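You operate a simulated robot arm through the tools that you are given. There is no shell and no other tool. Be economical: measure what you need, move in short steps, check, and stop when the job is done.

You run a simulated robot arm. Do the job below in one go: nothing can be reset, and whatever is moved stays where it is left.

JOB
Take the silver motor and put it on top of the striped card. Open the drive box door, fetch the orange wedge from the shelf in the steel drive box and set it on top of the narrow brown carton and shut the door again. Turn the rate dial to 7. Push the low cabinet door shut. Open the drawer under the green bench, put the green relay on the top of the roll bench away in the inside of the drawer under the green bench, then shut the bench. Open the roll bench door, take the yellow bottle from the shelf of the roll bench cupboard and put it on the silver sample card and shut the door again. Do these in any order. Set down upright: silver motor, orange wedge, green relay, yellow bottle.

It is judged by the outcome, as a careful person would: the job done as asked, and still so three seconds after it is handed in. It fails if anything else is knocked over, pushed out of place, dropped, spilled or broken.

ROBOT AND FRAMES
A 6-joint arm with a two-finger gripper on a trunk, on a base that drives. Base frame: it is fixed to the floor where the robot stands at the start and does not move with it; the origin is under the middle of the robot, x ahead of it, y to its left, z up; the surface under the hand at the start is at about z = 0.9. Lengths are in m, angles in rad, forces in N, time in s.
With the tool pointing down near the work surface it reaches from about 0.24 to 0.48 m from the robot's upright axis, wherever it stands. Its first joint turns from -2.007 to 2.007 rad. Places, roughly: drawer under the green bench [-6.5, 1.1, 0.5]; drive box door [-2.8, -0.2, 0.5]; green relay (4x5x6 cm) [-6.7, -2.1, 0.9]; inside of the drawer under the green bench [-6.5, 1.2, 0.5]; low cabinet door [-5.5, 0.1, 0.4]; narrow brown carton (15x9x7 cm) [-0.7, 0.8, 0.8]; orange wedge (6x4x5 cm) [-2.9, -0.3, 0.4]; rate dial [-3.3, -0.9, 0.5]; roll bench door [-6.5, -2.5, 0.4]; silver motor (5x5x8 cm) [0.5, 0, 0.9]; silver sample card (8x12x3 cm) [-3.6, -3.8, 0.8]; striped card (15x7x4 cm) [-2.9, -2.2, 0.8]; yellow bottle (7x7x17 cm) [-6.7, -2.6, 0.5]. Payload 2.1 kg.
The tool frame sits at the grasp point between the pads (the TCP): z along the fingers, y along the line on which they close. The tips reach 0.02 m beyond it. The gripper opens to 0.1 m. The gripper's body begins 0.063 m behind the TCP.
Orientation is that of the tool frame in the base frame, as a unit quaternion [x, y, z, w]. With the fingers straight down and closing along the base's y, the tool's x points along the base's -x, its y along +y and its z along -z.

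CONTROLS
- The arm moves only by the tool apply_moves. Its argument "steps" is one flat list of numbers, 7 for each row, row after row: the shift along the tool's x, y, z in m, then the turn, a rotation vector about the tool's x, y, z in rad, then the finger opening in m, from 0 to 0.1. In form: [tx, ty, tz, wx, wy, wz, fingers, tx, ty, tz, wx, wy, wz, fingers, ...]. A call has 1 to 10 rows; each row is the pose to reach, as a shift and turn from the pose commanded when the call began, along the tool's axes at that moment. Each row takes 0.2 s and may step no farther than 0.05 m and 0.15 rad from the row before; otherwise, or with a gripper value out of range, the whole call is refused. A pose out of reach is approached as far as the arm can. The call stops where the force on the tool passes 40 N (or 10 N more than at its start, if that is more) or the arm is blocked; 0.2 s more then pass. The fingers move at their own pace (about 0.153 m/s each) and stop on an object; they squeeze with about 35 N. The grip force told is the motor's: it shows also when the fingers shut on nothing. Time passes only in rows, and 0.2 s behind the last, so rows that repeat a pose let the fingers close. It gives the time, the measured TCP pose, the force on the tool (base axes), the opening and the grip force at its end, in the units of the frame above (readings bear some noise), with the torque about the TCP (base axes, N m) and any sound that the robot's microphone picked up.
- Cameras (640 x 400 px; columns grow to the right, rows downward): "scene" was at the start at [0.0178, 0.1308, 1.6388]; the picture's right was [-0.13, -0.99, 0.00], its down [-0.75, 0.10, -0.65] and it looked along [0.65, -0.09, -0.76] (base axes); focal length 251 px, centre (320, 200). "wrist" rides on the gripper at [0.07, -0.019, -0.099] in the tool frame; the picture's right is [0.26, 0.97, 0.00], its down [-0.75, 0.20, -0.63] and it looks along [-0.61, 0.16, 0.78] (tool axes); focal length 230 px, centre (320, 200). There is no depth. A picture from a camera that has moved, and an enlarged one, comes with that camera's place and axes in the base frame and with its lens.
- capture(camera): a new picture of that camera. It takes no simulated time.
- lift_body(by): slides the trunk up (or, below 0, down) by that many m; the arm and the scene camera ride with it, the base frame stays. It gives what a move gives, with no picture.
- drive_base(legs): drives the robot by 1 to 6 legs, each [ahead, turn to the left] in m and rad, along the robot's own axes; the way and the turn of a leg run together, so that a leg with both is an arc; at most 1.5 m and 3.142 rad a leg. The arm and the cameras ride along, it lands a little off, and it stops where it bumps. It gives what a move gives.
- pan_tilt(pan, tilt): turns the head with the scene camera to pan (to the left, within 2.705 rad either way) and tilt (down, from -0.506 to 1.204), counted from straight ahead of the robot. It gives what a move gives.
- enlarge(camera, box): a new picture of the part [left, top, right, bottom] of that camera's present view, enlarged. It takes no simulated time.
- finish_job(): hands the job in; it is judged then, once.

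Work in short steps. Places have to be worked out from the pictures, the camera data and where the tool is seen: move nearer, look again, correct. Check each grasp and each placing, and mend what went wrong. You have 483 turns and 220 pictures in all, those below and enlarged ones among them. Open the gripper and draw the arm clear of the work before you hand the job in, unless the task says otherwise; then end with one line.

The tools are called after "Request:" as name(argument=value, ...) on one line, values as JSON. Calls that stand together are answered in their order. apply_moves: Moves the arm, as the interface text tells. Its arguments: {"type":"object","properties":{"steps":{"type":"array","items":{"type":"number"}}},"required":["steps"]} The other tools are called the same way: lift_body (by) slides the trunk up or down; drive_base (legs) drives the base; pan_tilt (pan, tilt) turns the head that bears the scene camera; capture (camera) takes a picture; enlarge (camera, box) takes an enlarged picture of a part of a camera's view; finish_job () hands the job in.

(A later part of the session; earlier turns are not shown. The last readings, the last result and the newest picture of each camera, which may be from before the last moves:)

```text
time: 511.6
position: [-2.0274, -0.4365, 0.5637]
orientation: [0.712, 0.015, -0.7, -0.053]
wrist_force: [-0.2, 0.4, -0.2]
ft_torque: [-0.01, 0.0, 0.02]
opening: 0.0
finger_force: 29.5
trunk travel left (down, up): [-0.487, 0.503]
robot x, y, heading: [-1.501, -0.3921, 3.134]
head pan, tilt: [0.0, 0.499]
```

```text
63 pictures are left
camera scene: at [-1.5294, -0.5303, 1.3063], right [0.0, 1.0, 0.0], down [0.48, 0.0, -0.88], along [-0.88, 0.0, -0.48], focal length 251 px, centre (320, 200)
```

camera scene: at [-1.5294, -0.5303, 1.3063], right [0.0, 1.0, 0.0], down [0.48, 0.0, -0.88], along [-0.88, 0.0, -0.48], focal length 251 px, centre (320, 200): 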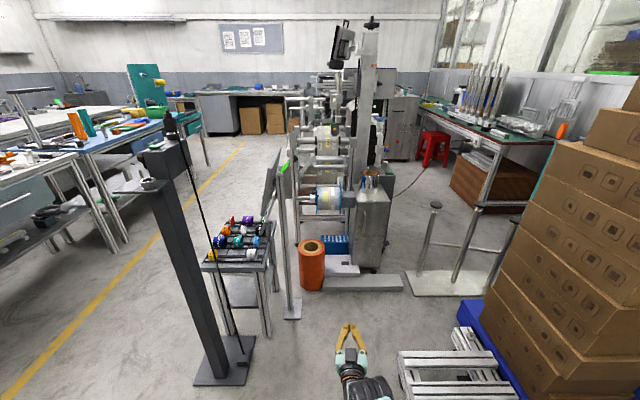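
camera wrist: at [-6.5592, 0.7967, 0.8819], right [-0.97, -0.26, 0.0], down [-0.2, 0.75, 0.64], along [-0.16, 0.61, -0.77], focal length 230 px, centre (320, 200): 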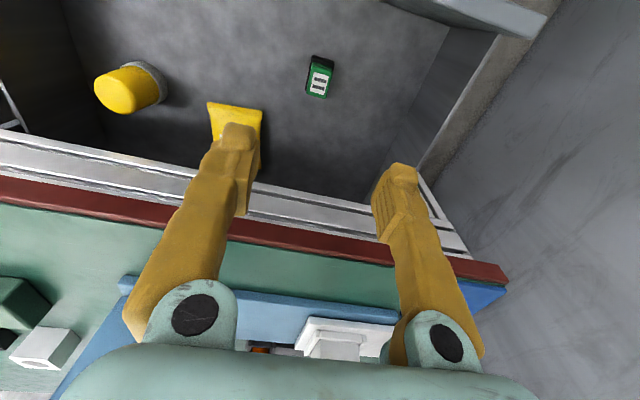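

Request:
enlarge(camera="scene", box=[320, 170, 420, 300])

Request:
capture(camera="wrist")

```text
3.08 times, centred on (370, 235) of scene
camera zoom: at [-1.5294, -0.5303, 1.3063], right [0.0, 1.0, 0.0], down [0.48, 0.0, -0.88], along [-0.88, 0.0, -0.48], focal length 772 px, centre (166, 92)
```

zoom: 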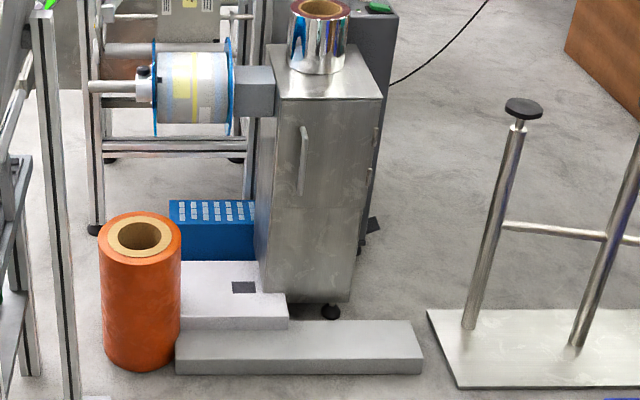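

```text
61 pictures are left
camera wrist: at [-1.9254, -0.4159, 0.497], right [-0.05, -0.94, -0.35], down [0.6, -0.3, 0.74], along [-0.8, -0.18, 0.58], focal length 230 px, centre (320, 200)
```

wrist: 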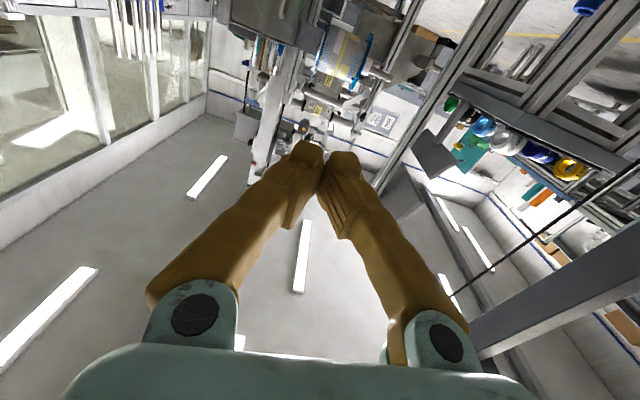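

Handle triangulated at (-2.78, -0.265), z 0.40-0.55; door spans y -0.32..-0.12, hinged at y≈-0.12. I'll square the tool, lower it, and drive in carefully between the bracket and the sign pole.

Request:
lift_body(by=-0.09)

Request:
drive_base(legs=[[0, 0.06], [0.55, 0], [0, -0.06]])

Request:
apply_moves(steps=[0, -0.03, 0, -0.018, -0.006, 0.032, 0.03, 0, -0.07, 0, -0.036, -0.012, 0.064, 0.06, 0, -0.11, 0, -0.0535, -0.017, 0.096, 0.06, 0, -0.15, 0, -0.0535, -0.017, 0.096, 0.06, 0, -0.19, 0, -0.0535, -0.017, 0.096, 0.06])

Request:
capture(camera="wrist")

Request:
capture(camera="scene")

```text
time: 512.8
position: [-2.0274, -0.4348, 0.4734]
orientation: [0.712, 0.014, -0.7, -0.054]
wrist_force: [0.7, 0.1, 0.3]
ft_torque: [0.01, 0.01, 0.0]
opening: 0.0
finger_force: 29.8
trunk travel left (down, up): [-0.397, 0.593]
robot x, y, heading: [-1.5015, -0.3905, 3.14]
head pan, tilt: [0.0, 0.499]
```

```text
time: 516.9
position: [-2.5806, -0.4646, 0.4736]
orientation: [0.712, 0.012, -0.7, -0.054]
wrist_force: [-0.7, 0.0, 0.0]
ft_torque: [-0.01, -0.06, 0.02]
opening: 0.0
finger_force: 29.5
trunk travel left (down, up): [-0.397, 0.593]
robot x, y, heading: [-2.0558, -0.4227, 3.139]
head pan, tilt: [0.0, 0.499]
```

```text
time: 518.1
position: [-2.6079, -0.485, 0.4475]
orientation: [0.708, -0.007, -0.707, -0.002]
wrist_force: [-0.2, -0.2, -0.1]
ft_torque: [0.01, 0.01, -0.02]
opening: 0.0599
finger_force: 0.1
out of reach, approached as far as the arm can: row 1, 2, 3, 4, 5
trunk travel left (down, up): [-0.397, 0.593]
robot x, y, heading: [-2.0525, -0.4239, 3.135]
head pan, tilt: [0.0, 0.499]
```

```text
60 pictures are left
camera wrist: at [-2.5079, -0.4673, 0.378], right [-0.01, -0.97, -0.25], down [0.63, -0.2, 0.75], along [-0.78, -0.15, 0.61], focal length 230 px, centre (320, 200)
```

wrist: 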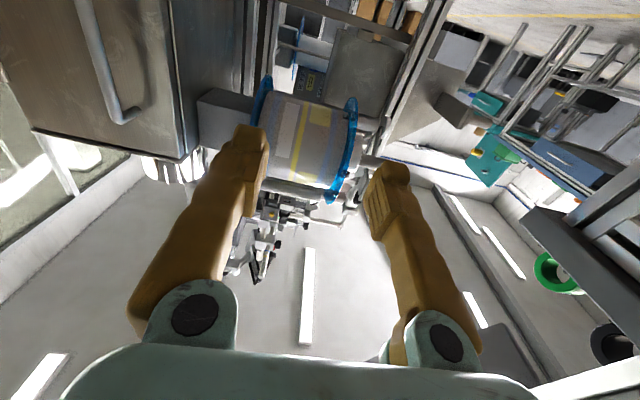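

```text
59 pictures are left
camera scene: at [-2.0835, -0.5605, 1.2163], right [0.01, 1.0, 0.0], down [0.48, 0.0, -0.88], along [-0.88, 0.01, -0.48], focal length 251 px, centre (320, 200)
```

scene: 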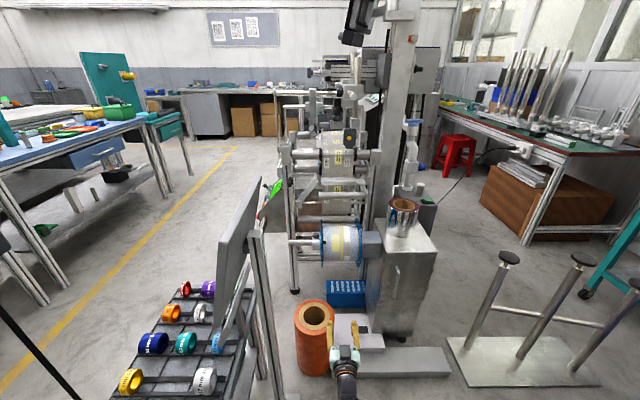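

Request:
apply_moves(steps=[-0.005, -0.045, -0.02, 0, 0, 0, 0.06, -0.01, -0.09, -0.03, 0, 0, 0, 0.06, -0.015, -0.135, -0.03, 0, 0, 0, 0.06, -0.02, -0.18, -0.03, 0, 0, 0, 0.06, -0.02, -0.215, -0.03, 0, 0, 0, 0.06])

Request:
capture(camera="wrist")

```text
time: 519.5
position: [-2.6092, -0.4719, 0.4581]
orientation: [-0.691, 0.014, 0.723, 0.005]
wrist_force: [0.8, -0.2, -0.2]
ft_torque: [0.02, -0.02, 0.0]
opening: 0.0598
finger_force: 0.0
out of reach, approached as far as the arm can: row 1, 2, 3, 4, 5
trunk travel left (down, up): [-0.397, 0.593]
robot x, y, heading: [-2.0551, -0.4207, 3.131]
head pan, tilt: [0.0, 0.499]
stopped in row 5: the arm was blocked; the commanded pose is now the measured one
```

```text
58 pictures are left
camera wrist: at [-2.512, -0.4563, 0.3836], right [-0.04, -0.97, -0.24], down [0.66, -0.21, 0.72], along [-0.75, -0.13, 0.65], focal length 230 px, centre (320, 200)
```

wrist: 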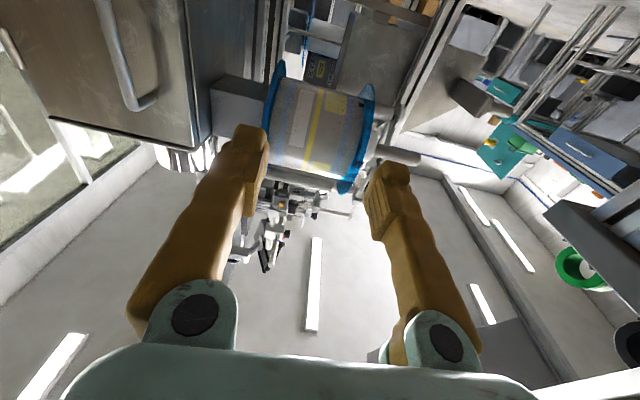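

The arm is near a limit here. I'll back the base a little and try re-forming the pose: retract and then shift right.

Request:
apply_moves(steps=[0, 0, -0.04, 0, 0, 0, 0.06, 0, 0, -0.08, 0, 0, 0, 0.06, 0, -0.03, -0.1, 0, 0, 0, 0.06, 0, -0.06, -0.1, 0, 0, 0, 0.06])

```text
time: 520.7
position: [-2.615, -0.4726, 0.4975]
orientation: [-0.642, 0.027, 0.766, -0.003]
wrist_force: [-0.1, 0.3, -0.3]
ft_torque: [0.01, 0.01, 0.01]
opening: 0.0599
finger_force: 0.1
out of reach, approached as far as the arm can: row 1, 2, 3, 4
trunk travel left (down, up): [-0.397, 0.593]
robot x, y, heading: [-2.0523, -0.4229, 3.135]
head pan, tilt: [0.0, 0.499]
stopped in row 4: the arm was blocked; the commanded pose is now the measured one
```

The arm branch is poor. I'll back out to open floor and re-form the arm: go to tool-down, compact, then pitch forward as I did at the dial.

Request:
drive_base(legs=[[-0.55, 0]])

Request:
lift_body(by=0.2)

Request:
apply_moves(steps=[-0.02, 0, -0.01, 0, 0.15, 0, 0.03, -0.04, 0, -0.02, 0, 0.3, 0, 0.0, -0.06, 0, -0.03, 0, 0.45, 0, 0.0, -0.08, 0, -0.05, 0, 0.6, 0, 0.0, -0.1, 0, -0.07, 0, 0.75, 0, 0.0, -0.11, 0, -0.1, 0, 0.9, 0, 0.0, -0.12, 0, -0.13, 0, 1.05, 0, 0.0, -0.13, 0, -0.16, 0, 1.2, 0, 0.0, -0.13, 0, -0.19, 0, 1.35, 0, 0.0, -0.13, 0, -0.22, 0, 1.5, 0, 0.0])

```text
time: 523.9
position: [-2.0664, -0.4771, 0.4965]
orientation: [-0.643, 0.027, 0.766, -0.002]
wrist_force: [0.0, 0.8, -0.4]
ft_torque: [0.02, 0.01, -0.04]
opening: 0.0602
finger_force: 0.0
trunk travel left (down, up): [-0.397, 0.593]
robot x, y, heading: [-1.505, -0.4245, 3.131]
head pan, tilt: [0.0, 0.499]
```

```text
time: 526.0
position: [-2.0656, -0.4766, 0.6967]
orientation: [-0.642, 0.027, 0.766, -0.002]
wrist_force: [-0.4, 0.8, -0.2]
ft_torque: [-0.01, 0.01, 0.0]
opening: 0.06
finger_force: 0.1
trunk travel left (down, up): [-0.597, 0.393]
robot x, y, heading: [-1.5061, -0.4309, 3.13]
head pan, tilt: [0.0, 0.499]
```

```text
time: 527.2
position: [-2.0656, -0.4705, 0.6233]
orientation: [0.757, -0.055, -0.651, 0.019]
wrist_force: [-0.2, -0.2, 0.4]
ft_torque: [0.03, 0.02, -0.01]
opening: 0.0002
finger_force: 29.0
out of reach, approached as far as the arm can: row 1, 2, 3, 4, 5, 6
trunk travel left (down, up): [-0.597, 0.393]
robot x, y, heading: [-1.5027, -0.4266, 3.133]
head pan, tilt: [0.0, 0.499]
stopped in row 6: the arm was blocked; the commanded pose is now the measured one
```

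Request:
apply_moves(steps=[0, 0, 0, 0, 0.14, 0, 0.0, 0, 0, 0, 0, 0.28, 0, 0.0, 0, 0, 0, 0, 0.42, 0, 0.0, 0, 0, 0, 0, 0.56, 0, 0.0, 0, 0, 0, 0, 0.7, 0, 0.0])

Request:
capture(camera="scene")

```text
time: 528.4
position: [-2.0884, -0.4589, 0.6074]
orientation: [0.921, -0.048, -0.388, 0.001]
wrist_force: [1.3, -2.6, -0.2]
ft_torque: [0.07, 0.1, -0.15]
opening: 0.0
finger_force: 29.6
out of reach, approached as far as the arm can: row 1, 2, 3, 4, 5
trunk travel left (down, up): [-0.597, 0.393]
robot x, y, heading: [-1.5024, -0.4249, 3.134]
head pan, tilt: [0.0, 0.499]
```

```text
57 pictures are left
camera scene: at [-1.5353, -0.5641, 1.4164], right [0.01, 1.0, 0.0], down [0.48, 0.0, -0.88], along [-0.88, 0.01, -0.48], focal length 251 px, centre (320, 200)
```

scene: 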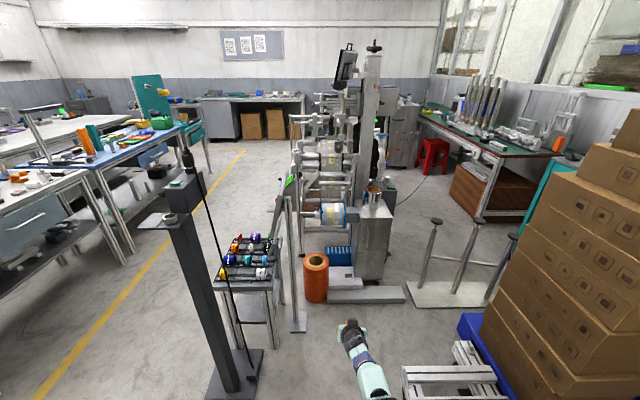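

Request:
apply_moves(steps=[0.007, 0, -0.021, 0, 0.14, 0, 0.0, 0.014, 0, -0.042, 0, 0.28, 0, 0.0, 0.021, 0, -0.063, 0, 0.42, 0, 0.0, 0.028, 0, -0.084, 0, 0.56, 0, 0.0, 0.035, 0, -0.105, 0, 0.7, 0, 0.0, 0.05, 0, -0.14, 0, 0.78, 0, 0.0])

```text
time: 529.8
position: [-1.9783, -0.4723, 0.6664]
orientation: [0.998, -0.051, -0.004, 0.033]
wrist_force: [0.1, -0.6, 0.2]
ft_torque: [0.02, 0.02, -0.02]
opening: 0.0001
finger_force: 29.4
out of reach, approached as far as the arm can: row 1, 2, 3, 4, 5, 6
trunk travel left (down, up): [-0.597, 0.393]
robot x, y, heading: [-1.5054, -0.4278, 3.132]
head pan, tilt: [0.0, 0.499]
```

Request:
apply_moves(steps=[0.02, -0.005, -0.03, 0.02, 0, 0, 0.0, 0.04, -0.01, -0.06, 0.04, 0, 0, 0.0, 0.06, -0.015, -0.09, 0.065, 0.01, 0, 0.0, 0.08, -0.02, -0.12, 0.065, 0.01, 0, 0.0, 0.1, -0.025, -0.15, 0.065, 0.01, 0, 0.0, 0.125, -0.03, -0.18, 0.065, 0.01, 0, 0.0, 0.15, -0.04, -0.21, 0.065, 0.01, 0, 0.0, 0.17, -0.045, -0.24, 0.065, 0.01, 0, 0.0])

```text
time: 531.6
position: [-1.802, -0.4306, 0.9026]
orientation: [0.999, -0.052, 0.001, 0.0]
wrist_force: [0.1, 0.3, 0.8]
ft_torque: [0.0, 0.01, -0.03]
opening: 0.0
finger_force: 29.6
out of reach, approached as far as the arm can: row 1, 2, 3
trunk travel left (down, up): [-0.597, 0.393]
robot x, y, heading: [-1.5073, -0.428, 3.133]
head pan, tilt: [0.0, 0.499]
```

The arm is back in a compact pose. Pitch forward again as at the dial, shifting slightly right.

Request:
apply_moves(steps=[-0.01, -0.01, 0.01, 0, -0.145, 0, 0.0, -0.02, -0.02, 0.02, 0, -0.29, 0, 0.0, -0.03, -0.03, 0.03, 0, -0.435, 0, 0.0, -0.04, -0.04, 0.04, 0, -0.58, 0, 0.0, -0.05, -0.05, 0.05, 0, -0.725, 0, 0.02, -0.06, -0.06, 0.06, 0, -0.87, 0, 0.04, -0.07, -0.07, 0.07, 0, -1.015, 0, 0.06, -0.08, -0.08, 0.08, 0, -1.16, 0, 0.06, -0.09, -0.09, 0.09, 0, -1.305, 0, 0.06, -0.1, -0.1, 0.1, 0, -1.45, 0, 0.06])

Request:
apply_moves(steps=[0.03, -0.01, 0.02, 0, -0.06, 0, 0.06, 0.06, -0.02, 0.03, 0, -0.12, 0, 0.06, 0.08, -0.02, 0.04, 0, -0.12, 0, 0.06])

```text
time: 533.8
position: [-1.9169, -0.2912, 0.9207]
orientation: [0.764, -0.044, -0.643, -0.022]
wrist_force: [0.6, 0.1, -1.2]
ft_torque: [0.04, 0.02, -0.01]
opening: 0.0601
finger_force: 0.1
out of reach, approached as far as the arm can: row 5, 6, 7, 8, 9, 10
trunk travel left (down, up): [-0.597, 0.393]
robot x, y, heading: [-1.5016, -0.4278, 3.134]
head pan, tilt: [0.0, 0.499]
```

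```text
time: 534.6
position: [-1.9693, -0.2379, 0.8666]
orientation: [0.724, -0.044, -0.688, -0.019]
wrist_force: [0.4, -0.6, 0.4]
ft_torque: [0.0, -0.03, 0.01]
opening: 0.06
finger_force: 0.0
out of reach, approached as far as the arm can: row 1, 2, 3
trunk travel left (down, up): [-0.597, 0.393]
robot x, y, heading: [-1.5006, -0.4256, 3.129]
head pan, tilt: [0.0, 0.499]
```

Now the arm is flexible again with lateral offset to the right. Lower the trunk to handle height and extend slightly.

Request:
lift_body(by=-0.39)

Request:
apply_moves(steps=[0, 0.01, 0.04, 0, -0.05, 0, 0.06, 0, 0.03, 0.08, 0, -0.05, 0, 0.06])

Request:
drive_base(legs=[[0.55, 0]])

Request:
capture(camera="wrist")

```text
time: 538.4
position: [-1.9699, -0.2384, 0.4772]
orientation: [0.724, -0.045, -0.688, -0.02]
wrist_force: [-0.6, -0.5, 1.0]
ft_torque: [-0.01, 0.05, -0.02]
opening: 0.0599
finger_force: 0.0
trunk travel left (down, up): [-0.207, 0.783]
robot x, y, heading: [-1.5047, -0.4253, 3.134]
head pan, tilt: [0.0, 0.499]
```

```text
time: 539.0
position: [-2.0506, -0.2599, 0.4709]
orientation: [0.707, -0.044, -0.705, -0.02]
wrist_force: [-0.2, -0.5, 0.0]
ft_torque: [0.0, 0.01, 0.0]
opening: 0.0601
finger_force: 0.1
trunk travel left (down, up): [-0.207, 0.783]
robot x, y, heading: [-1.5034, -0.424, 3.131]
head pan, tilt: [0.0, 0.499]
```

```text
time: 542.2
position: [-2.6045, -0.254, 0.4717]
orientation: [0.708, -0.044, -0.705, -0.021]
wrist_force: [0.1, -0.6, 0.0]
ft_torque: [0.03, 0.03, -0.01]
opening: 0.06
finger_force: 0.1
trunk travel left (down, up): [-0.207, 0.783]
robot x, y, heading: [-2.0561, -0.4246, 3.136]
head pan, tilt: [0.0, 0.499]
```

```text
56 pictures are left
camera wrist: at [-2.5027, -0.2457, 0.4021], right [-0.09, -0.97, -0.23], down [0.61, -0.23, 0.76], along [-0.79, -0.07, 0.61], focal length 230 px, centre (320, 200)
```

wrist: 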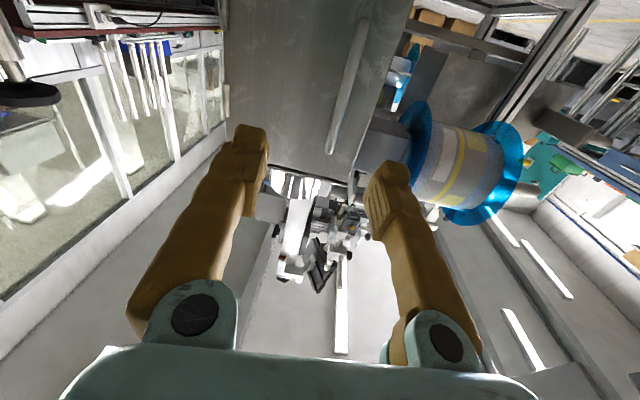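

Handle at (-2.78, -0.263) confirmed. Shift 1.3 cm and approach.

Request:
apply_moves(steps=[0, 0.013, 0, 0, 0, 0, 0.06])

Request:
drive_base(legs=[[0.12, 0]])

Request:
capture(camera="wrist")

```text
time: 542.6
position: [-2.6046, -0.2654, 0.4729]
orientation: [0.708, -0.044, -0.705, -0.02]
wrist_force: [0.4, 0.0, -0.6]
ft_torque: [0.02, -0.01, -0.02]
opening: 0.06
finger_force: 0.1
trunk travel left (down, up): [-0.207, 0.783]
robot x, y, heading: [-2.0551, -0.4184, 3.129]
head pan, tilt: [0.0, 0.499]
```

```text
time: 543.8
position: [-2.724, -0.2659, 0.4717]
orientation: [0.708, -0.043, -0.705, -0.02]
wrist_force: [0.0, 0.3, 0.0]
ft_torque: [0.01, 0.07, -0.04]
opening: 0.0599
finger_force: 0.0
trunk travel left (down, up): [-0.207, 0.783]
robot x, y, heading: [-2.1725, -0.422, 3.132]
head pan, tilt: [0.0, 0.499]
```

```text
55 pictures are left
camera wrist: at [-2.6229, -0.2577, 0.4025], right [-0.09, -0.97, -0.23], down [0.61, -0.23, 0.76], along [-0.79, -0.07, 0.61], focal length 230 px, centre (320, 200)
```

wrist: 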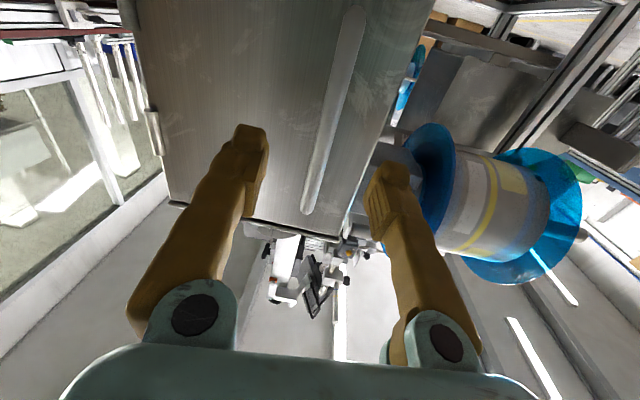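

Request:
apply_moves(steps=[0, 0, 0.03, 0, 0, 0, 0.06, 0, 0, 0.058, 0, 0, 0, 0.06, 0, 0, 0.058, 0, 0, 0, 0.02, 0, 0, 0.058, 0, 0, 0, 0.0, 0, 0, 0.058, 0, 0, 0, 0.0])

Request:
capture(camera="wrist")

```text
time: 545.0
position: [-2.7819, -0.2607, 0.4719]
orientation: [0.708, -0.044, -0.705, -0.021]
wrist_force: [0.1, -3.2, 1.0]
ft_torque: [0.03, -0.02, -0.03]
opening: 0.0
finger_force: 29.6
trunk travel left (down, up): [-0.207, 0.783]
robot x, y, heading: [-2.1734, -0.4227, 3.135]
head pan, tilt: [0.0, 0.499]
```

```text
54 pictures are left
camera wrist: at [-2.6809, -0.2535, 0.4024], right [-0.09, -0.97, -0.23], down [0.61, -0.23, 0.76], along [-0.79, -0.07, 0.61], focal length 230 px, centre (320, 200)
```

wrist: 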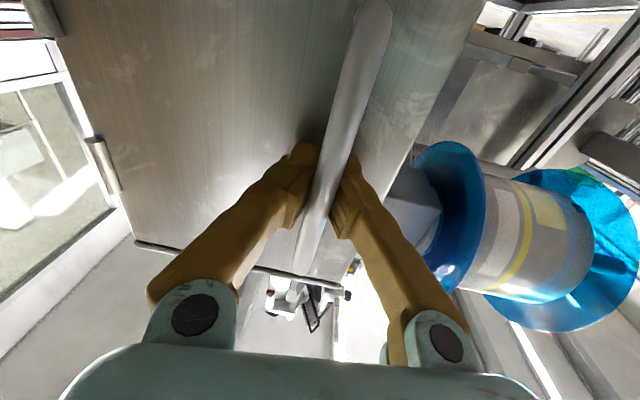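

The bar is caged between the fingers. The door's radius is small, so I'll pull along the computed arc with the arm.

Request:
apply_moves(steps=[0, -0.0095, -0.0204, 0, 0, 0, 0, 0, -0.0217, -0.0392, 0, 0, 0, 0, 0, -0.0371, -0.0559, 0, 0, 0, 0, 0, -0.0547, -0.0703, 0, 0, 0, 0])

Request:
capture(camera="wrist")

```text
time: 546.0
position: [-2.7062, -0.2116, 0.4703]
orientation: [0.708, -0.045, -0.705, -0.019]
wrist_force: [-0.1, -0.2, 0.1]
ft_torque: [0.03, -0.03, -0.02]
opening: 0.0
finger_force: 29.7
trunk travel left (down, up): [-0.207, 0.783]
robot x, y, heading: [-2.1801, -0.419, 3.137]
head pan, tilt: [0.0, 0.499]
```

```text
53 pictures are left
camera wrist: at [-2.6051, -0.2039, 0.4005], right [-0.09, -0.97, -0.22], down [0.61, -0.23, 0.76], along [-0.79, -0.07, 0.61], focal length 230 px, centre (320, 200)
```

wrist: 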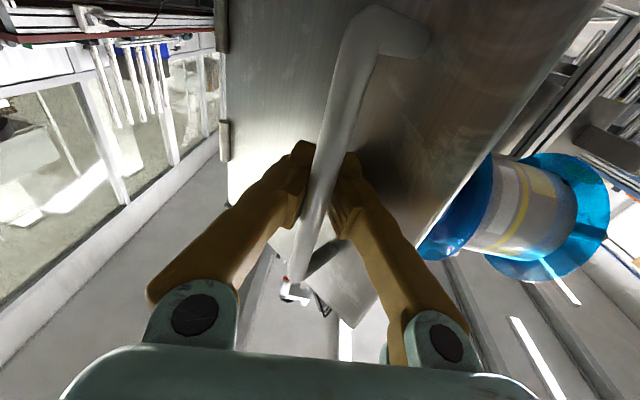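

Door is at about 35°. Continue the arc.

Request:
apply_moves(steps=[0, -0.0193, -0.0114, 0, 0, 0, 0, 0, -0.0402, -0.0199, 0, 0, 0, 0, 0, -0.0621, -0.0251, 0, 0, 0, 0, 0, -0.0847, -0.0269, 0, 0, 0, 0])

Request:
capture(camera="scene")

```text
time: 547.0
position: [-2.6735, -0.1281, 0.4678]
orientation: [0.708, -0.043, -0.705, -0.02]
wrist_force: [0.2, 0.2, 0.2]
ft_torque: [-0.02, 0.0, 0.02]
opening: 0.0
finger_force: 29.3
trunk travel left (down, up): [-0.207, 0.783]
robot x, y, heading: [-2.1803, -0.4191, 3.13]
head pan, tilt: [0.0, 0.499]
```

```text
52 pictures are left
camera scene: at [-2.2074, -0.5584, 1.0264], right [0.01, 1.0, 0.0], down [0.48, 0.0, -0.88], along [-0.88, 0.01, -0.48], focal length 251 px, centre (320, 200)
```

scene: 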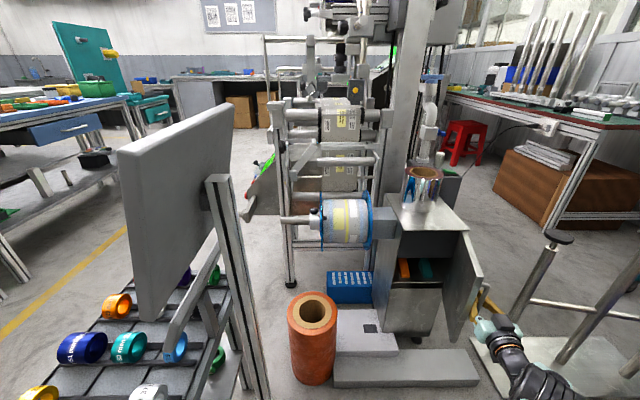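

The door is open about 70° and the orange wedge is visible on the shelf. Open it a bit more.

Request:
apply_moves(steps=[0, -0.0224, 0.0014, 0, 0, 0, 0, 0, -0.0444, 0.0063, 0, 0, 0, 0])

Request:
apply_moves(steps=[0, 0, 0, 0, 0, 0, 0.02, 0, 0, 0, 0, 0, 0, 0.04, 0, 0, 0, 0, 0, 0, 0.06])

Request:
capture(camera="wrist")

```text
time: 547.6
position: [-2.6741, -0.0897, 0.4659]
orientation: [0.708, -0.038, -0.705, -0.018]
wrist_force: [28.1, -26.3, -4.2]
ft_torque: [1.59, -0.57, 4.48]
opening: 0.0019
finger_force: 31.8
trunk travel left (down, up): [-0.207, 0.783]
robot x, y, heading: [-2.1763, -0.4214, 3.133]
head pan, tilt: [0.0, 0.499]
```

```text
time: 548.4
position: [-2.6743, -0.084, 0.4652]
orientation: [0.708, -0.044, -0.705, -0.02]
wrist_force: [0.2, 0.4, -0.1]
ft_torque: [-0.03, 0.01, -0.01]
opening: 0.0597
finger_force: 0.1
trunk travel left (down, up): [-0.207, 0.783]
robot x, y, heading: [-2.1724, -0.4234, 3.131]
head pan, tilt: [0.0, 0.499]
```

```text
51 pictures are left
camera wrist: at [-2.5734, -0.0767, 0.3954], right [-0.09, -0.97, -0.23], down [0.61, -0.23, 0.76], along [-0.79, -0.07, 0.61], focal length 230 px, centre (320, 200)
```

wrist: 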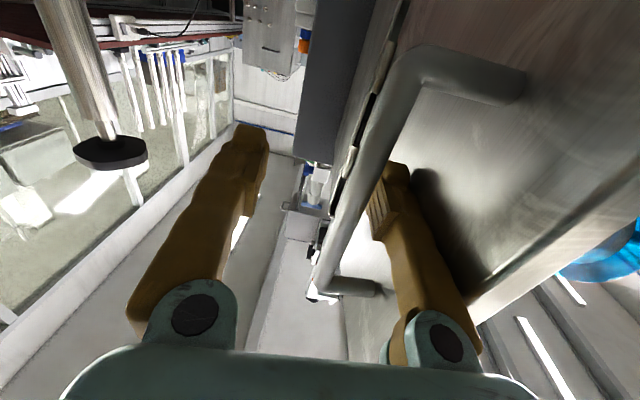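

Released with clearance. Reverse straight out.

Request:
drive_base(legs=[[-0.15, 0]])

Request:
apply_moves(steps=[0, 0.04, -0.02, 0, 0, 0, 0.07, 0, 0.08, -0.03, 0, 0, 0, 0.08, 0, 0.12, -0.04, 0, 0, 0, 0.08, 0, 0.16, -0.04, 0, 0, 0, 0.08, 0, 0.2, -0.04, 0, 0, 0, 0.08, 0, 0.225, -0.04, 0, 0, 0, 0.08])

Request:
capture(camera="scene")

Request:
capture(camera="wrist")

```text
time: 549.8
position: [-2.5242, -0.0832, 0.4658]
orientation: [0.708, -0.044, -0.705, -0.021]
wrist_force: [-0.1, -1.0, 0.3]
ft_torque: [-0.01, 0.0, -0.03]
opening: 0.0601
finger_force: 0.0
trunk travel left (down, up): [-0.207, 0.783]
robot x, y, heading: [-2.0283, -0.4212, 3.135]
head pan, tilt: [0.0, 0.499]
```

```text
time: 551.2
position: [-2.5318, -0.2787, 0.4913]
orientation: [0.709, -0.048, -0.704, -0.012]
wrist_force: [-0.2, -0.6, 0.0]
ft_torque: [0.01, -0.04, 0.01]
opening: 0.08
finger_force: 0.0
out of reach, approached as far as the arm can: row 4, 5, 6
trunk travel left (down, up): [-0.207, 0.783]
robot x, y, heading: [-2.0242, -0.4234, 3.126]
head pan, tilt: [0.0, 0.499]
```

```text
50 pictures are left
camera scene: at [-2.0586, -0.5599, 1.0263], right [0.01, 1.0, 0.0], down [0.48, -0.01, -0.88], along [-0.88, 0.01, -0.48], focal length 251 px, centre (320, 200)
```

scene: 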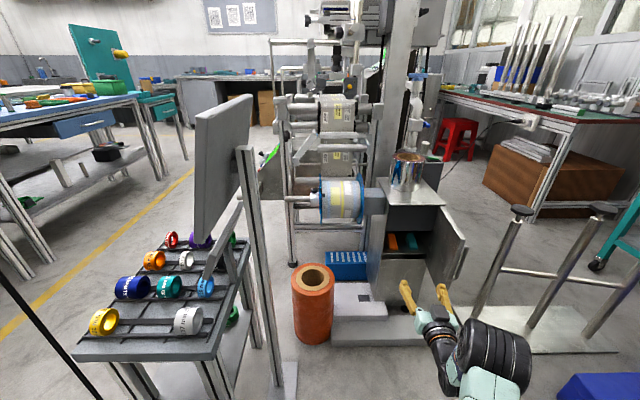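

```text
49 pictures are left
camera wrist: at [-2.4297, -0.2714, 0.4209], right [-0.08, -0.97, -0.21], down [0.61, -0.21, 0.77], along [-0.79, -0.06, 0.61], focal length 230 px, centre (320, 200)
```

wrist: 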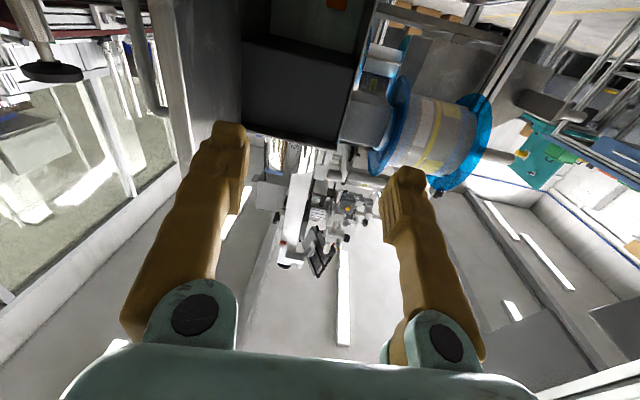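

Request:
enlarge(camera="scene", box=[360, 180, 480, 290])

Request:
enlarge(camera="wrist", box=[230, 0, 390, 100])

```text
3.64 times, centred on (420, 235) of scene
camera zoom: at [-2.0586, -0.5599, 1.0263], right [0.01, 1.0, 0.0], down [0.48, -0.01, -0.88], along [-0.88, 0.01, -0.48], focal length 912 px, centre (-44, 73)
```

zoom: 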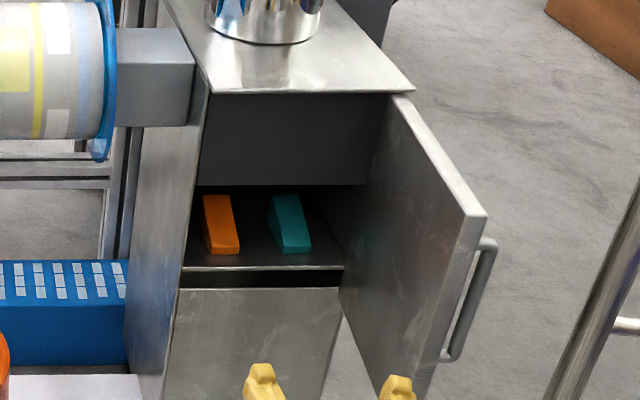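

```text
4.00 times, centred on (310, 50) of wrist
camera zoom: at [-2.4297, -0.2714, 0.4209], right [-0.08, -0.97, -0.21], down [0.61, -0.21, 0.77], along [-0.79, -0.06, 0.61], focal length 920 px, centre (360, 800)
```

zoom: 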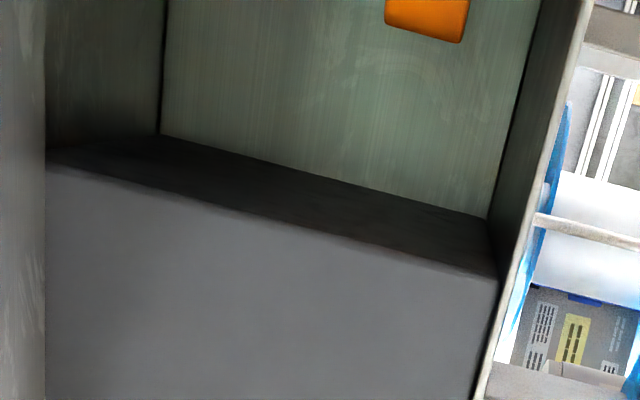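

The compartment spans z 0.354-0.467; the orange wedge sits at x -2.868..-2.928, y≈-0.25, low end in front, tall end (z 0.404) behind. I'll lower the trunk and align the tool with it.

Request:
lift_body(by=-0.112)

Request:
apply_moves(steps=[0, -0.015, 0, -0.045, -0.01, 0, 0.06, 0, -0.029, 0, -0.085, -0.01, 0, 0.06, 0, -0.029, 0, -0.085, -0.01, 0, 0.06])

Request:
capture(camera="wrist")

```text
time: 552.6
position: [-2.5315, -0.2792, 0.3787]
orientation: [0.709, -0.049, -0.703, -0.011]
wrist_force: [-0.3, -0.4, -0.7]
ft_torque: [0.0, 0.01, 0.02]
opening: 0.0799
finger_force: 0.1
trunk travel left (down, up): [-0.095, 0.895]
robot x, y, heading: [-2.0282, -0.4226, 3.13]
head pan, tilt: [0.0, 0.499]
```

```text
time: 553.4
position: [-2.5284, -0.2504, 0.3762]
orientation: [-0.705, 0.019, 0.708, -0.019]
wrist_force: [0.5, -0.4, 0.2]
ft_torque: [0.0, 0.02, -0.01]
opening: 0.0601
finger_force: 0.0
trunk travel left (down, up): [-0.095, 0.895]
robot x, y, heading: [-2.0247, -0.421, 3.129]
head pan, tilt: [0.0, 0.499]
```

```text
46 pictures are left
camera wrist: at [-2.4291, -0.234, 0.3062], right [0.0, -0.98, -0.21], down [0.63, -0.16, 0.76], along [-0.77, -0.13, 0.62], focal length 230 px, centre (320, 200)
```

wrist: 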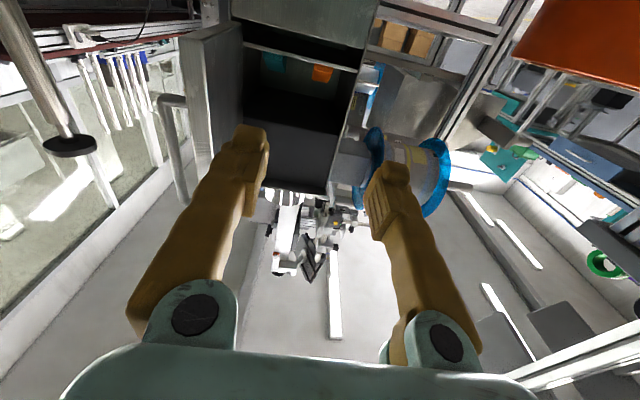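

Fix the small roll, then drive in with a slight sidestep to stay centred between the bracket and the sign base.

Request:
apply_moves(steps=[0, 0.002, 0, 0, 0, -0.03, 0.06, 0, 0.004, 0, 0, 0, -0.054, 0.06])

Request:
drive_base(legs=[[0, -0.06], [0.24, 0], [0, 0.06]])

Request:
capture(camera="wrist")

```text
time: 554.0
position: [-2.5286, -0.2549, 0.3776]
orientation: [-0.705, -0.001, 0.709, 0.0]
wrist_force: [-0.1, 0.2, 0.6]
ft_torque: [0.02, -0.01, 0.0]
opening: 0.0598
finger_force: 0.1
trunk travel left (down, up): [-0.095, 0.895]
robot x, y, heading: [-2.026, -0.4225, 3.133]
head pan, tilt: [0.0, 0.499]
```

```text
time: 556.6
position: [-2.7654, -0.2336, 0.3777]
orientation: [-0.706, 0.001, 0.708, 0.002]
wrist_force: [-0.6, 0.4, 0.1]
ft_torque: [0.03, 0.0, 0.01]
opening: 0.06
finger_force: 0.1
trunk travel left (down, up): [-0.095, 0.895]
robot x, y, heading: [-2.2652, -0.4051, 3.122]
head pan, tilt: [0.0, 0.499]
```

```text
45 pictures are left
camera wrist: at [-2.6653, -0.2157, 0.3072], right [-0.01, -0.97, -0.26], down [0.63, -0.2, 0.75], along [-0.78, -0.16, 0.61], focal length 230 px, centre (320, 200)
```

wrist: 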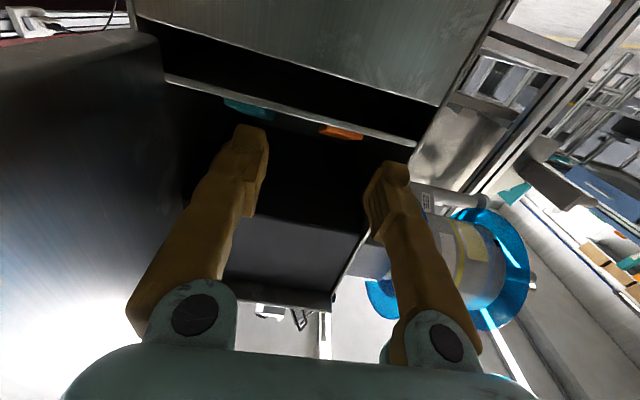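

The shelf top appears at z≈0.362 and the wedge at y≈-0.257, so I raise the tool 1.1 cm and shift 2.3 cm before entering.

Request:
lift_body(by=0.011)

Request:
apply_moves(steps=[0, 0.012, 0, 0, 0, 0, 0.06, 0, 0.0235, 0, 0, 0, 0, 0.06, 0, 0.0235, 0.02, 0, 0, 0, 0.06, 0, 0.0235, 0.04, 0, 0, 0, 0.06])

Request:
capture(camera="scene")

Request:
enlarge(camera="scene", box=[400, 200, 500, 320])

```text
time: 557.2
position: [-2.7646, -0.2347, 0.3885]
orientation: [-0.705, 0.001, 0.709, 0.002]
wrist_force: [-0.6, 0.0, 0.4]
ft_torque: [-0.04, 0.03, 0.0]
opening: 0.0598
finger_force: 0.0
trunk travel left (down, up): [-0.106, 0.884]
robot x, y, heading: [-2.262, -0.4042, 3.129]
head pan, tilt: [0.0, 0.499]
```

```text
time: 558.2
position: [-2.804, -0.2589, 0.389]
orientation: [-0.705, 0.001, 0.709, 0.002]
wrist_force: [0.2, -0.1, -0.5]
ft_torque: [0.0, 0.01, 0.0]
opening: 0.0601
finger_force: 0.0
out of reach, approached as far as the arm can: row 2
trunk travel left (down, up): [-0.106, 0.884]
robot x, y, heading: [-2.2617, -0.4014, 3.126]
head pan, tilt: [0.0, 0.499]
```

```text
44 pictures are left
camera scene: at [-2.2963, -0.5426, 0.9253], right [0.02, 1.0, 0.0], down [0.48, -0.01, -0.88], along [-0.88, 0.01, -0.48], focal length 251 px, centre (320, 200)
```

scene: 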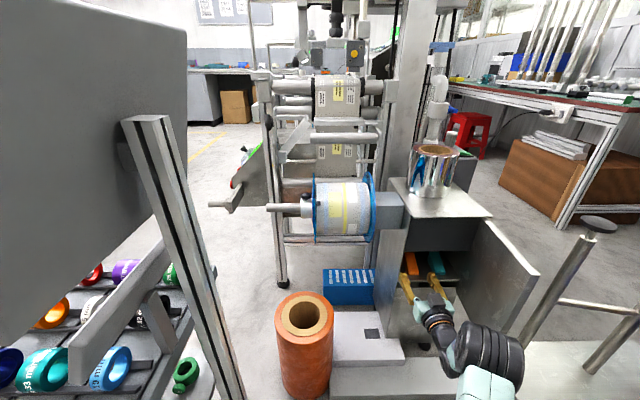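

```text
3.33 times, centred on (450, 260) of scene
camera zoom: at [-2.2963, -0.5426, 0.9253], right [0.02, 1.0, 0.0], down [0.48, -0.01, -0.88], along [-0.88, 0.01, -0.48], focal length 836 px, centre (-113, 0)
```

zoom: 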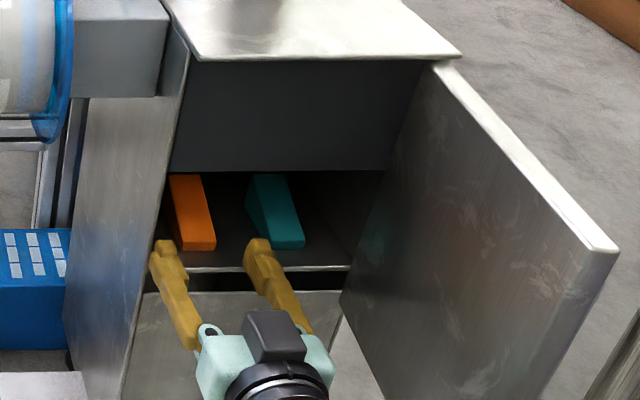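

The wedge lies straight between the fingers; the left wall is close, so narrow the opening to 0.052 and advance.

Request:
apply_moves(steps=[0, -0.002, 0, 0, 0, 0, 0.052, 0, -0.002, 0.02, 0, 0, 0, 0.052, 0, -0.002, 0.04, 0, 0, 0, 0.052])

Request:
enlarge(camera="scene", box=[400, 225, 475, 305])

```text
time: 559.0
position: [-2.845, -0.254, 0.3884]
orientation: [-0.706, 0.002, 0.708, 0.002]
wrist_force: [-0.2, 0.0, -0.2]
ft_torque: [-0.03, 0.0, -0.01]
opening: 0.052
finger_force: 0.0
trunk travel left (down, up): [-0.106, 0.884]
robot x, y, heading: [-2.2626, -0.4045, 3.126]
head pan, tilt: [0.0, 0.499]
```

```text
5.00 times, centred on (438, 265) of scene
camera zoom: at [-2.2963, -0.5426, 0.9253], right [0.02, 1.0, 0.0], down [0.48, -0.01, -0.88], along [-0.88, 0.01, -0.48], focal length 1254 px, centre (-268, -125)
```

zoom: 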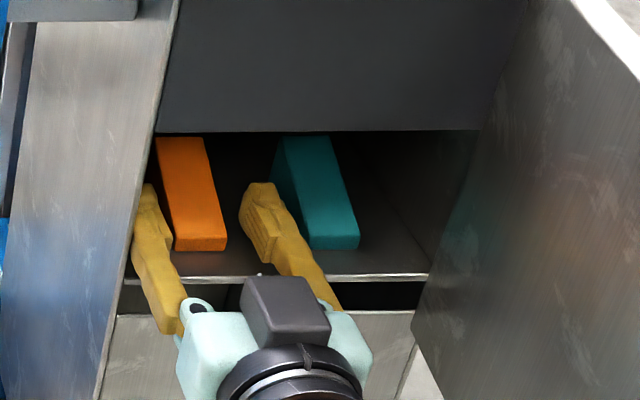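

Request:
apply_moves(steps=[0, 0.003, 0.02, 0, 0, 0, 0.052, 0, 0.003, 0.035, 0, 0, 0, 0.052, 0, 0.003, 0.035, 0, 0, 0, 0.052])

Request:
capture(camera="wrist")

Request:
enlarge(camera="scene", box=[400, 225, 475, 305])

```text
time: 559.8
position: [-2.8793, -0.2583, 0.389]
orientation: [-0.705, 0.001, 0.709, 0.002]
wrist_force: [-0.2, -0.3, 0.5]
ft_torque: [-0.01, 0.01, 0.02]
opening: 0.052
finger_force: 0.0
trunk travel left (down, up): [-0.106, 0.884]
robot x, y, heading: [-2.263, -0.4072, 3.124]
head pan, tilt: [0.0, 0.499]
```

```text
41 pictures are left
camera wrist: at [-2.7805, -0.2394, 0.319], right [0.0, -0.97, -0.26], down [0.63, -0.2, 0.75], along [-0.78, -0.16, 0.61], focal length 230 px, centre (320, 200)
```

wrist: 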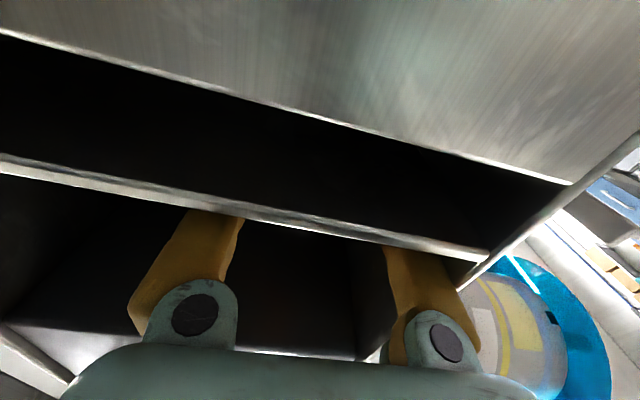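

```text
5.00 times, centred on (438, 265) of scene
camera zoom: at [-2.2964, -0.5426, 0.9253], right [0.02, 1.0, 0.0], down [0.48, -0.01, -0.88], along [-0.88, 0.01, -0.48], focal length 1254 px, centre (-268, -125)
```

zoom: 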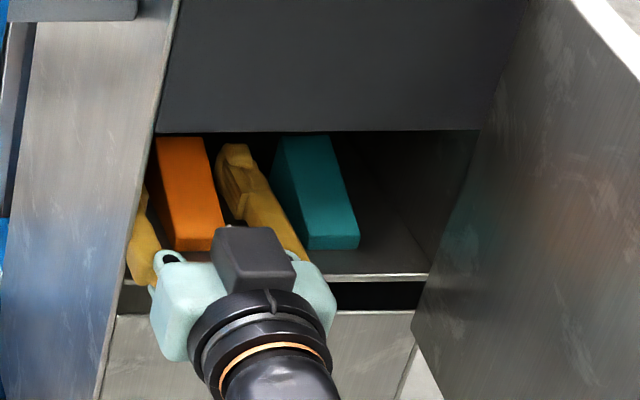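

The fingers straddle the wedge. Lower 4 mm and close.

Request:
apply_moves(steps=[0.004, 0, 0.006, 0, 0, 0, 0.052, 0.004, 0, 0.006, 0, 0, 0, 0.04, 0.004, 0, 0.006, 0, 0, 0, 0.03, 0.004, 0, 0.006, 0, 0, 0, 0.025, 0.004, 0, 0.006, 0, 0, 0, 0.025])

Request:
enlarge(camera="scene", box=[400, 225, 475, 305])

```text
time: 561.0
position: [-2.8863, -0.2592, 0.3847]
orientation: [-0.705, 0.001, 0.709, 0.002]
wrist_force: [-0.2, 0.2, 1.3]
ft_torque: [0.01, 0.0, 0.02]
opening: 0.0303
finger_force: 34.9
trunk travel left (down, up): [-0.106, 0.884]
robot x, y, heading: [-2.2647, -0.4036, 3.126]
head pan, tilt: [0.0, 0.499]
```

```text
5.00 times, centred on (438, 265) of scene
camera zoom: at [-2.2963, -0.5427, 0.9253], right [0.02, 1.0, 0.0], down [0.48, -0.01, -0.88], along [-0.88, 0.01, -0.48], focal length 1254 px, centre (-268, -125)
```

zoom: 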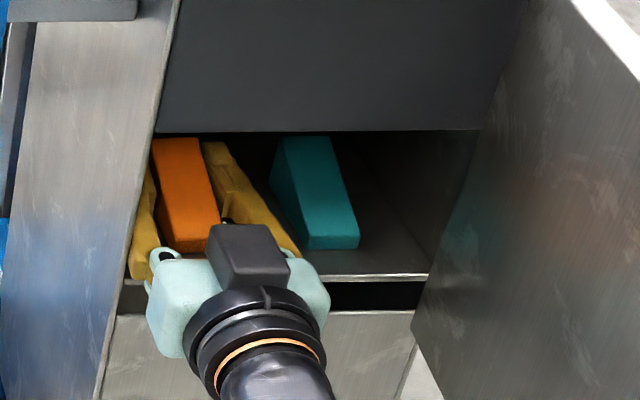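

Gripped (0.030). Lift 2 cm and reverse out.

Request:
lift_body(by=0.022)

Request:
drive_base(legs=[[-0.25, 0]])

Request:
capture(camera="scene")

```text
time: 561.7
position: [-2.886, -0.2579, 0.4062]
orientation: [-0.706, 0.0, 0.708, 0.001]
wrist_force: [-0.6, 0.2, 0.5]
ft_torque: [-0.02, 0.0, -0.01]
opening: 0.0305
finger_force: 35.3
trunk travel left (down, up): [-0.128, 0.862]
robot x, y, heading: [-2.2667, -0.4033, 3.125]
head pan, tilt: [0.0, 0.499]
```

```text
time: 562.8
position: [-2.8338, -0.2737, 0.4074]
orientation: [-0.706, 0.001, 0.708, -0.004]
wrist_force: [0.9, -0.2, 0.1]
ft_torque: [0.0, 0.02, -0.01]
opening: 0.0304
finger_force: 34.9
trunk travel left (down, up): [-0.128, 0.862]
robot x, y, heading: [-2.2045, -0.4088, -3.119]
head pan, tilt: [0.0, 0.499]
stopped in leg 1: the force on the tool passed its limit at 78 N (the readings are from after the stop); the commanded pose is now the measured one
```

```text
38 pictures are left
camera scene: at [-2.2352, -0.5465, 0.9474], right [-0.02, 1.0, 0.0], down [0.48, 0.01, -0.88], along [-0.88, -0.02, -0.48], focal length 251 px, centre (320, 200)
```

scene: 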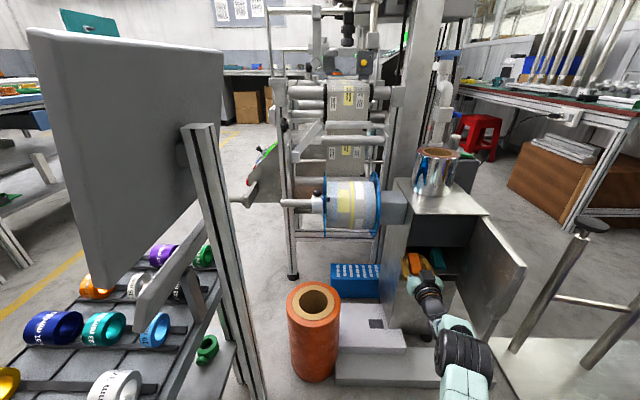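

Something touched and the robot yawed slightly left, pressing the hand toward the left wall. Turn back 0.035 and check around the base.

Request:
drive_base(legs=[[0, -0.035]])

Request:
pan_tilt(pan=-1.3, tilt=0.9)

Request:
capture(camera="scene")

```text
time: 563.5
position: [-2.8306, -0.2519, 0.4086]
orientation: [-0.706, 0.013, 0.708, 0.009]
wrist_force: [0.7, 0.1, 0.0]
ft_torque: [0.0, -0.01, -0.01]
opening: 0.0303
finger_force: 35.3
trunk travel left (down, up): [-0.128, 0.862]
robot x, y, heading: [-2.2111, -0.4081, 3.134]
head pan, tilt: [0.0, 0.499]
```

```text
time: 565.0
position: [-2.8297, -0.2519, 0.4076]
orientation: [-0.706, 0.012, 0.708, 0.009]
wrist_force: [0.3, -0.4, -0.4]
ft_torque: [-0.01, 0.05, 0.01]
opening: 0.0306
finger_force: 34.7
trunk travel left (down, up): [-0.128, 0.862]
robot x, y, heading: [-2.2084, -0.4062, 3.139]
head pan, tilt: [-1.3, 0.901]
```

```text
37 pictures are left
camera scene: at [-2.1686, -0.474, 0.9135], right [0.96, 0.26, 0.0], down [0.21, -0.76, -0.62], along [-0.16, 0.6, -0.78], focal length 251 px, centre (320, 200)
```

scene: 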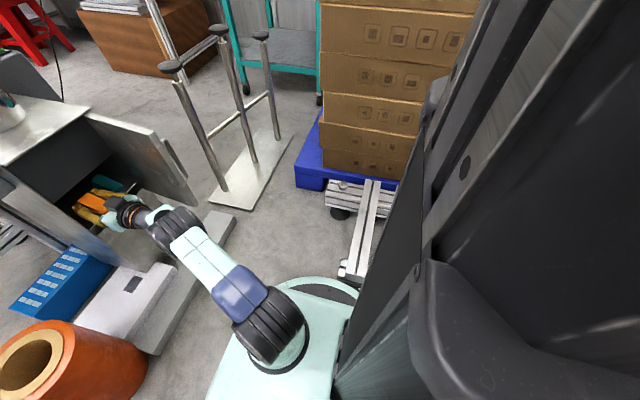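

Nothing on the floor is pressed; forces are zero now. Reverse in small steps.

Request:
drive_base(legs=[[-0.06, 0]])

Request:
drive_base(legs=[[-0.06, 0]])

```text
time: 566.0
position: [-2.7648, -0.246, 0.4085]
orientation: [-0.706, 0.016, 0.708, 0.012]
wrist_force: [-0.6, -0.9, -0.2]
ft_torque: [-0.02, 0.01, -0.01]
opening: 0.03
finger_force: 35.2
trunk travel left (down, up): [-0.128, 0.862]
robot x, y, heading: [-2.1473, -0.4133, 3.136]
head pan, tilt: [-1.3, 0.901]
```

```text
time: 567.0
position: [-2.7036, -0.2469, 0.4087]
orientation: [-0.706, 0.016, 0.708, 0.012]
wrist_force: [-0.3, 0.1, -0.7]
ft_torque: [0.01, 0.02, 0.01]
opening: 0.0305
finger_force: 35.2
trunk travel left (down, up): [-0.128, 0.862]
robot x, y, heading: [-2.0822, -0.4111, 3.132]
head pan, tilt: [-1.3, 0.901]
```

The hand is out. Check the wedge in the grip and the surroundings.

Request:
capture(camera="wrist")

Request:
pan_tilt(pan=0, tilt=0.6)

Request:
capture(camera="scene")

```text
36 pictures are left
camera wrist: at [-2.6043, -0.2326, 0.3376], right [-0.04, -0.97, -0.25], down [0.62, -0.22, 0.75], along [-0.78, -0.13, 0.61], focal length 230 px, centre (320, 200)
```

wrist: 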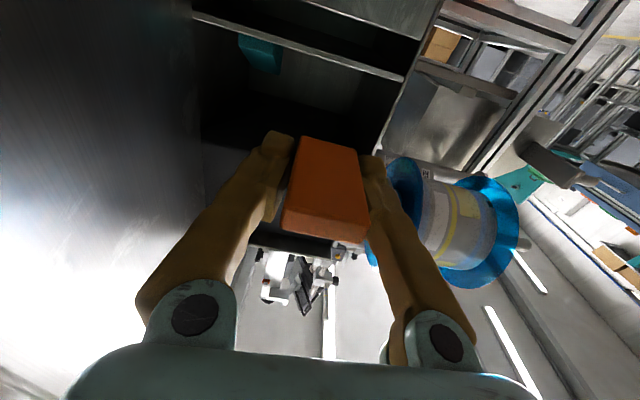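

```text
time: 568.4
position: [-2.7039, -0.2485, 0.4076]
orientation: [-0.706, 0.016, 0.708, 0.011]
wrist_force: [-1.0, -0.3, -0.4]
ft_torque: [0.03, 0.01, 0.01]
opening: 0.0304
finger_force: 35.2
trunk travel left (down, up): [-0.128, 0.862]
robot x, y, heading: [-2.0878, -0.409, 3.135]
head pan, tilt: [0.0, 0.6]
```

```text
35 pictures are left
camera scene: at [-2.1133, -0.5482, 0.9382], right [0.01, 1.0, 0.0], down [0.57, -0.01, -0.82], along [-0.82, 0.01, -0.57], focal length 251 px, centre (320, 200)
```

scene: 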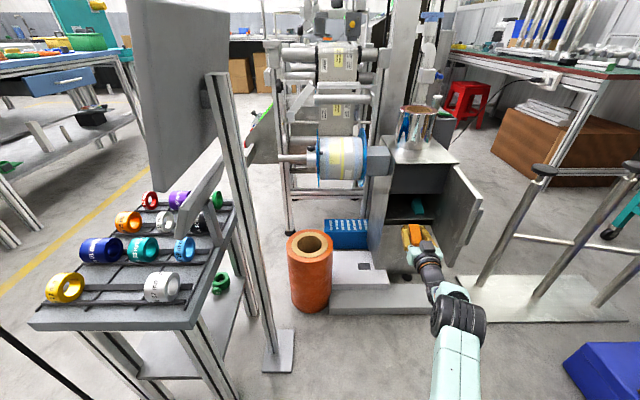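

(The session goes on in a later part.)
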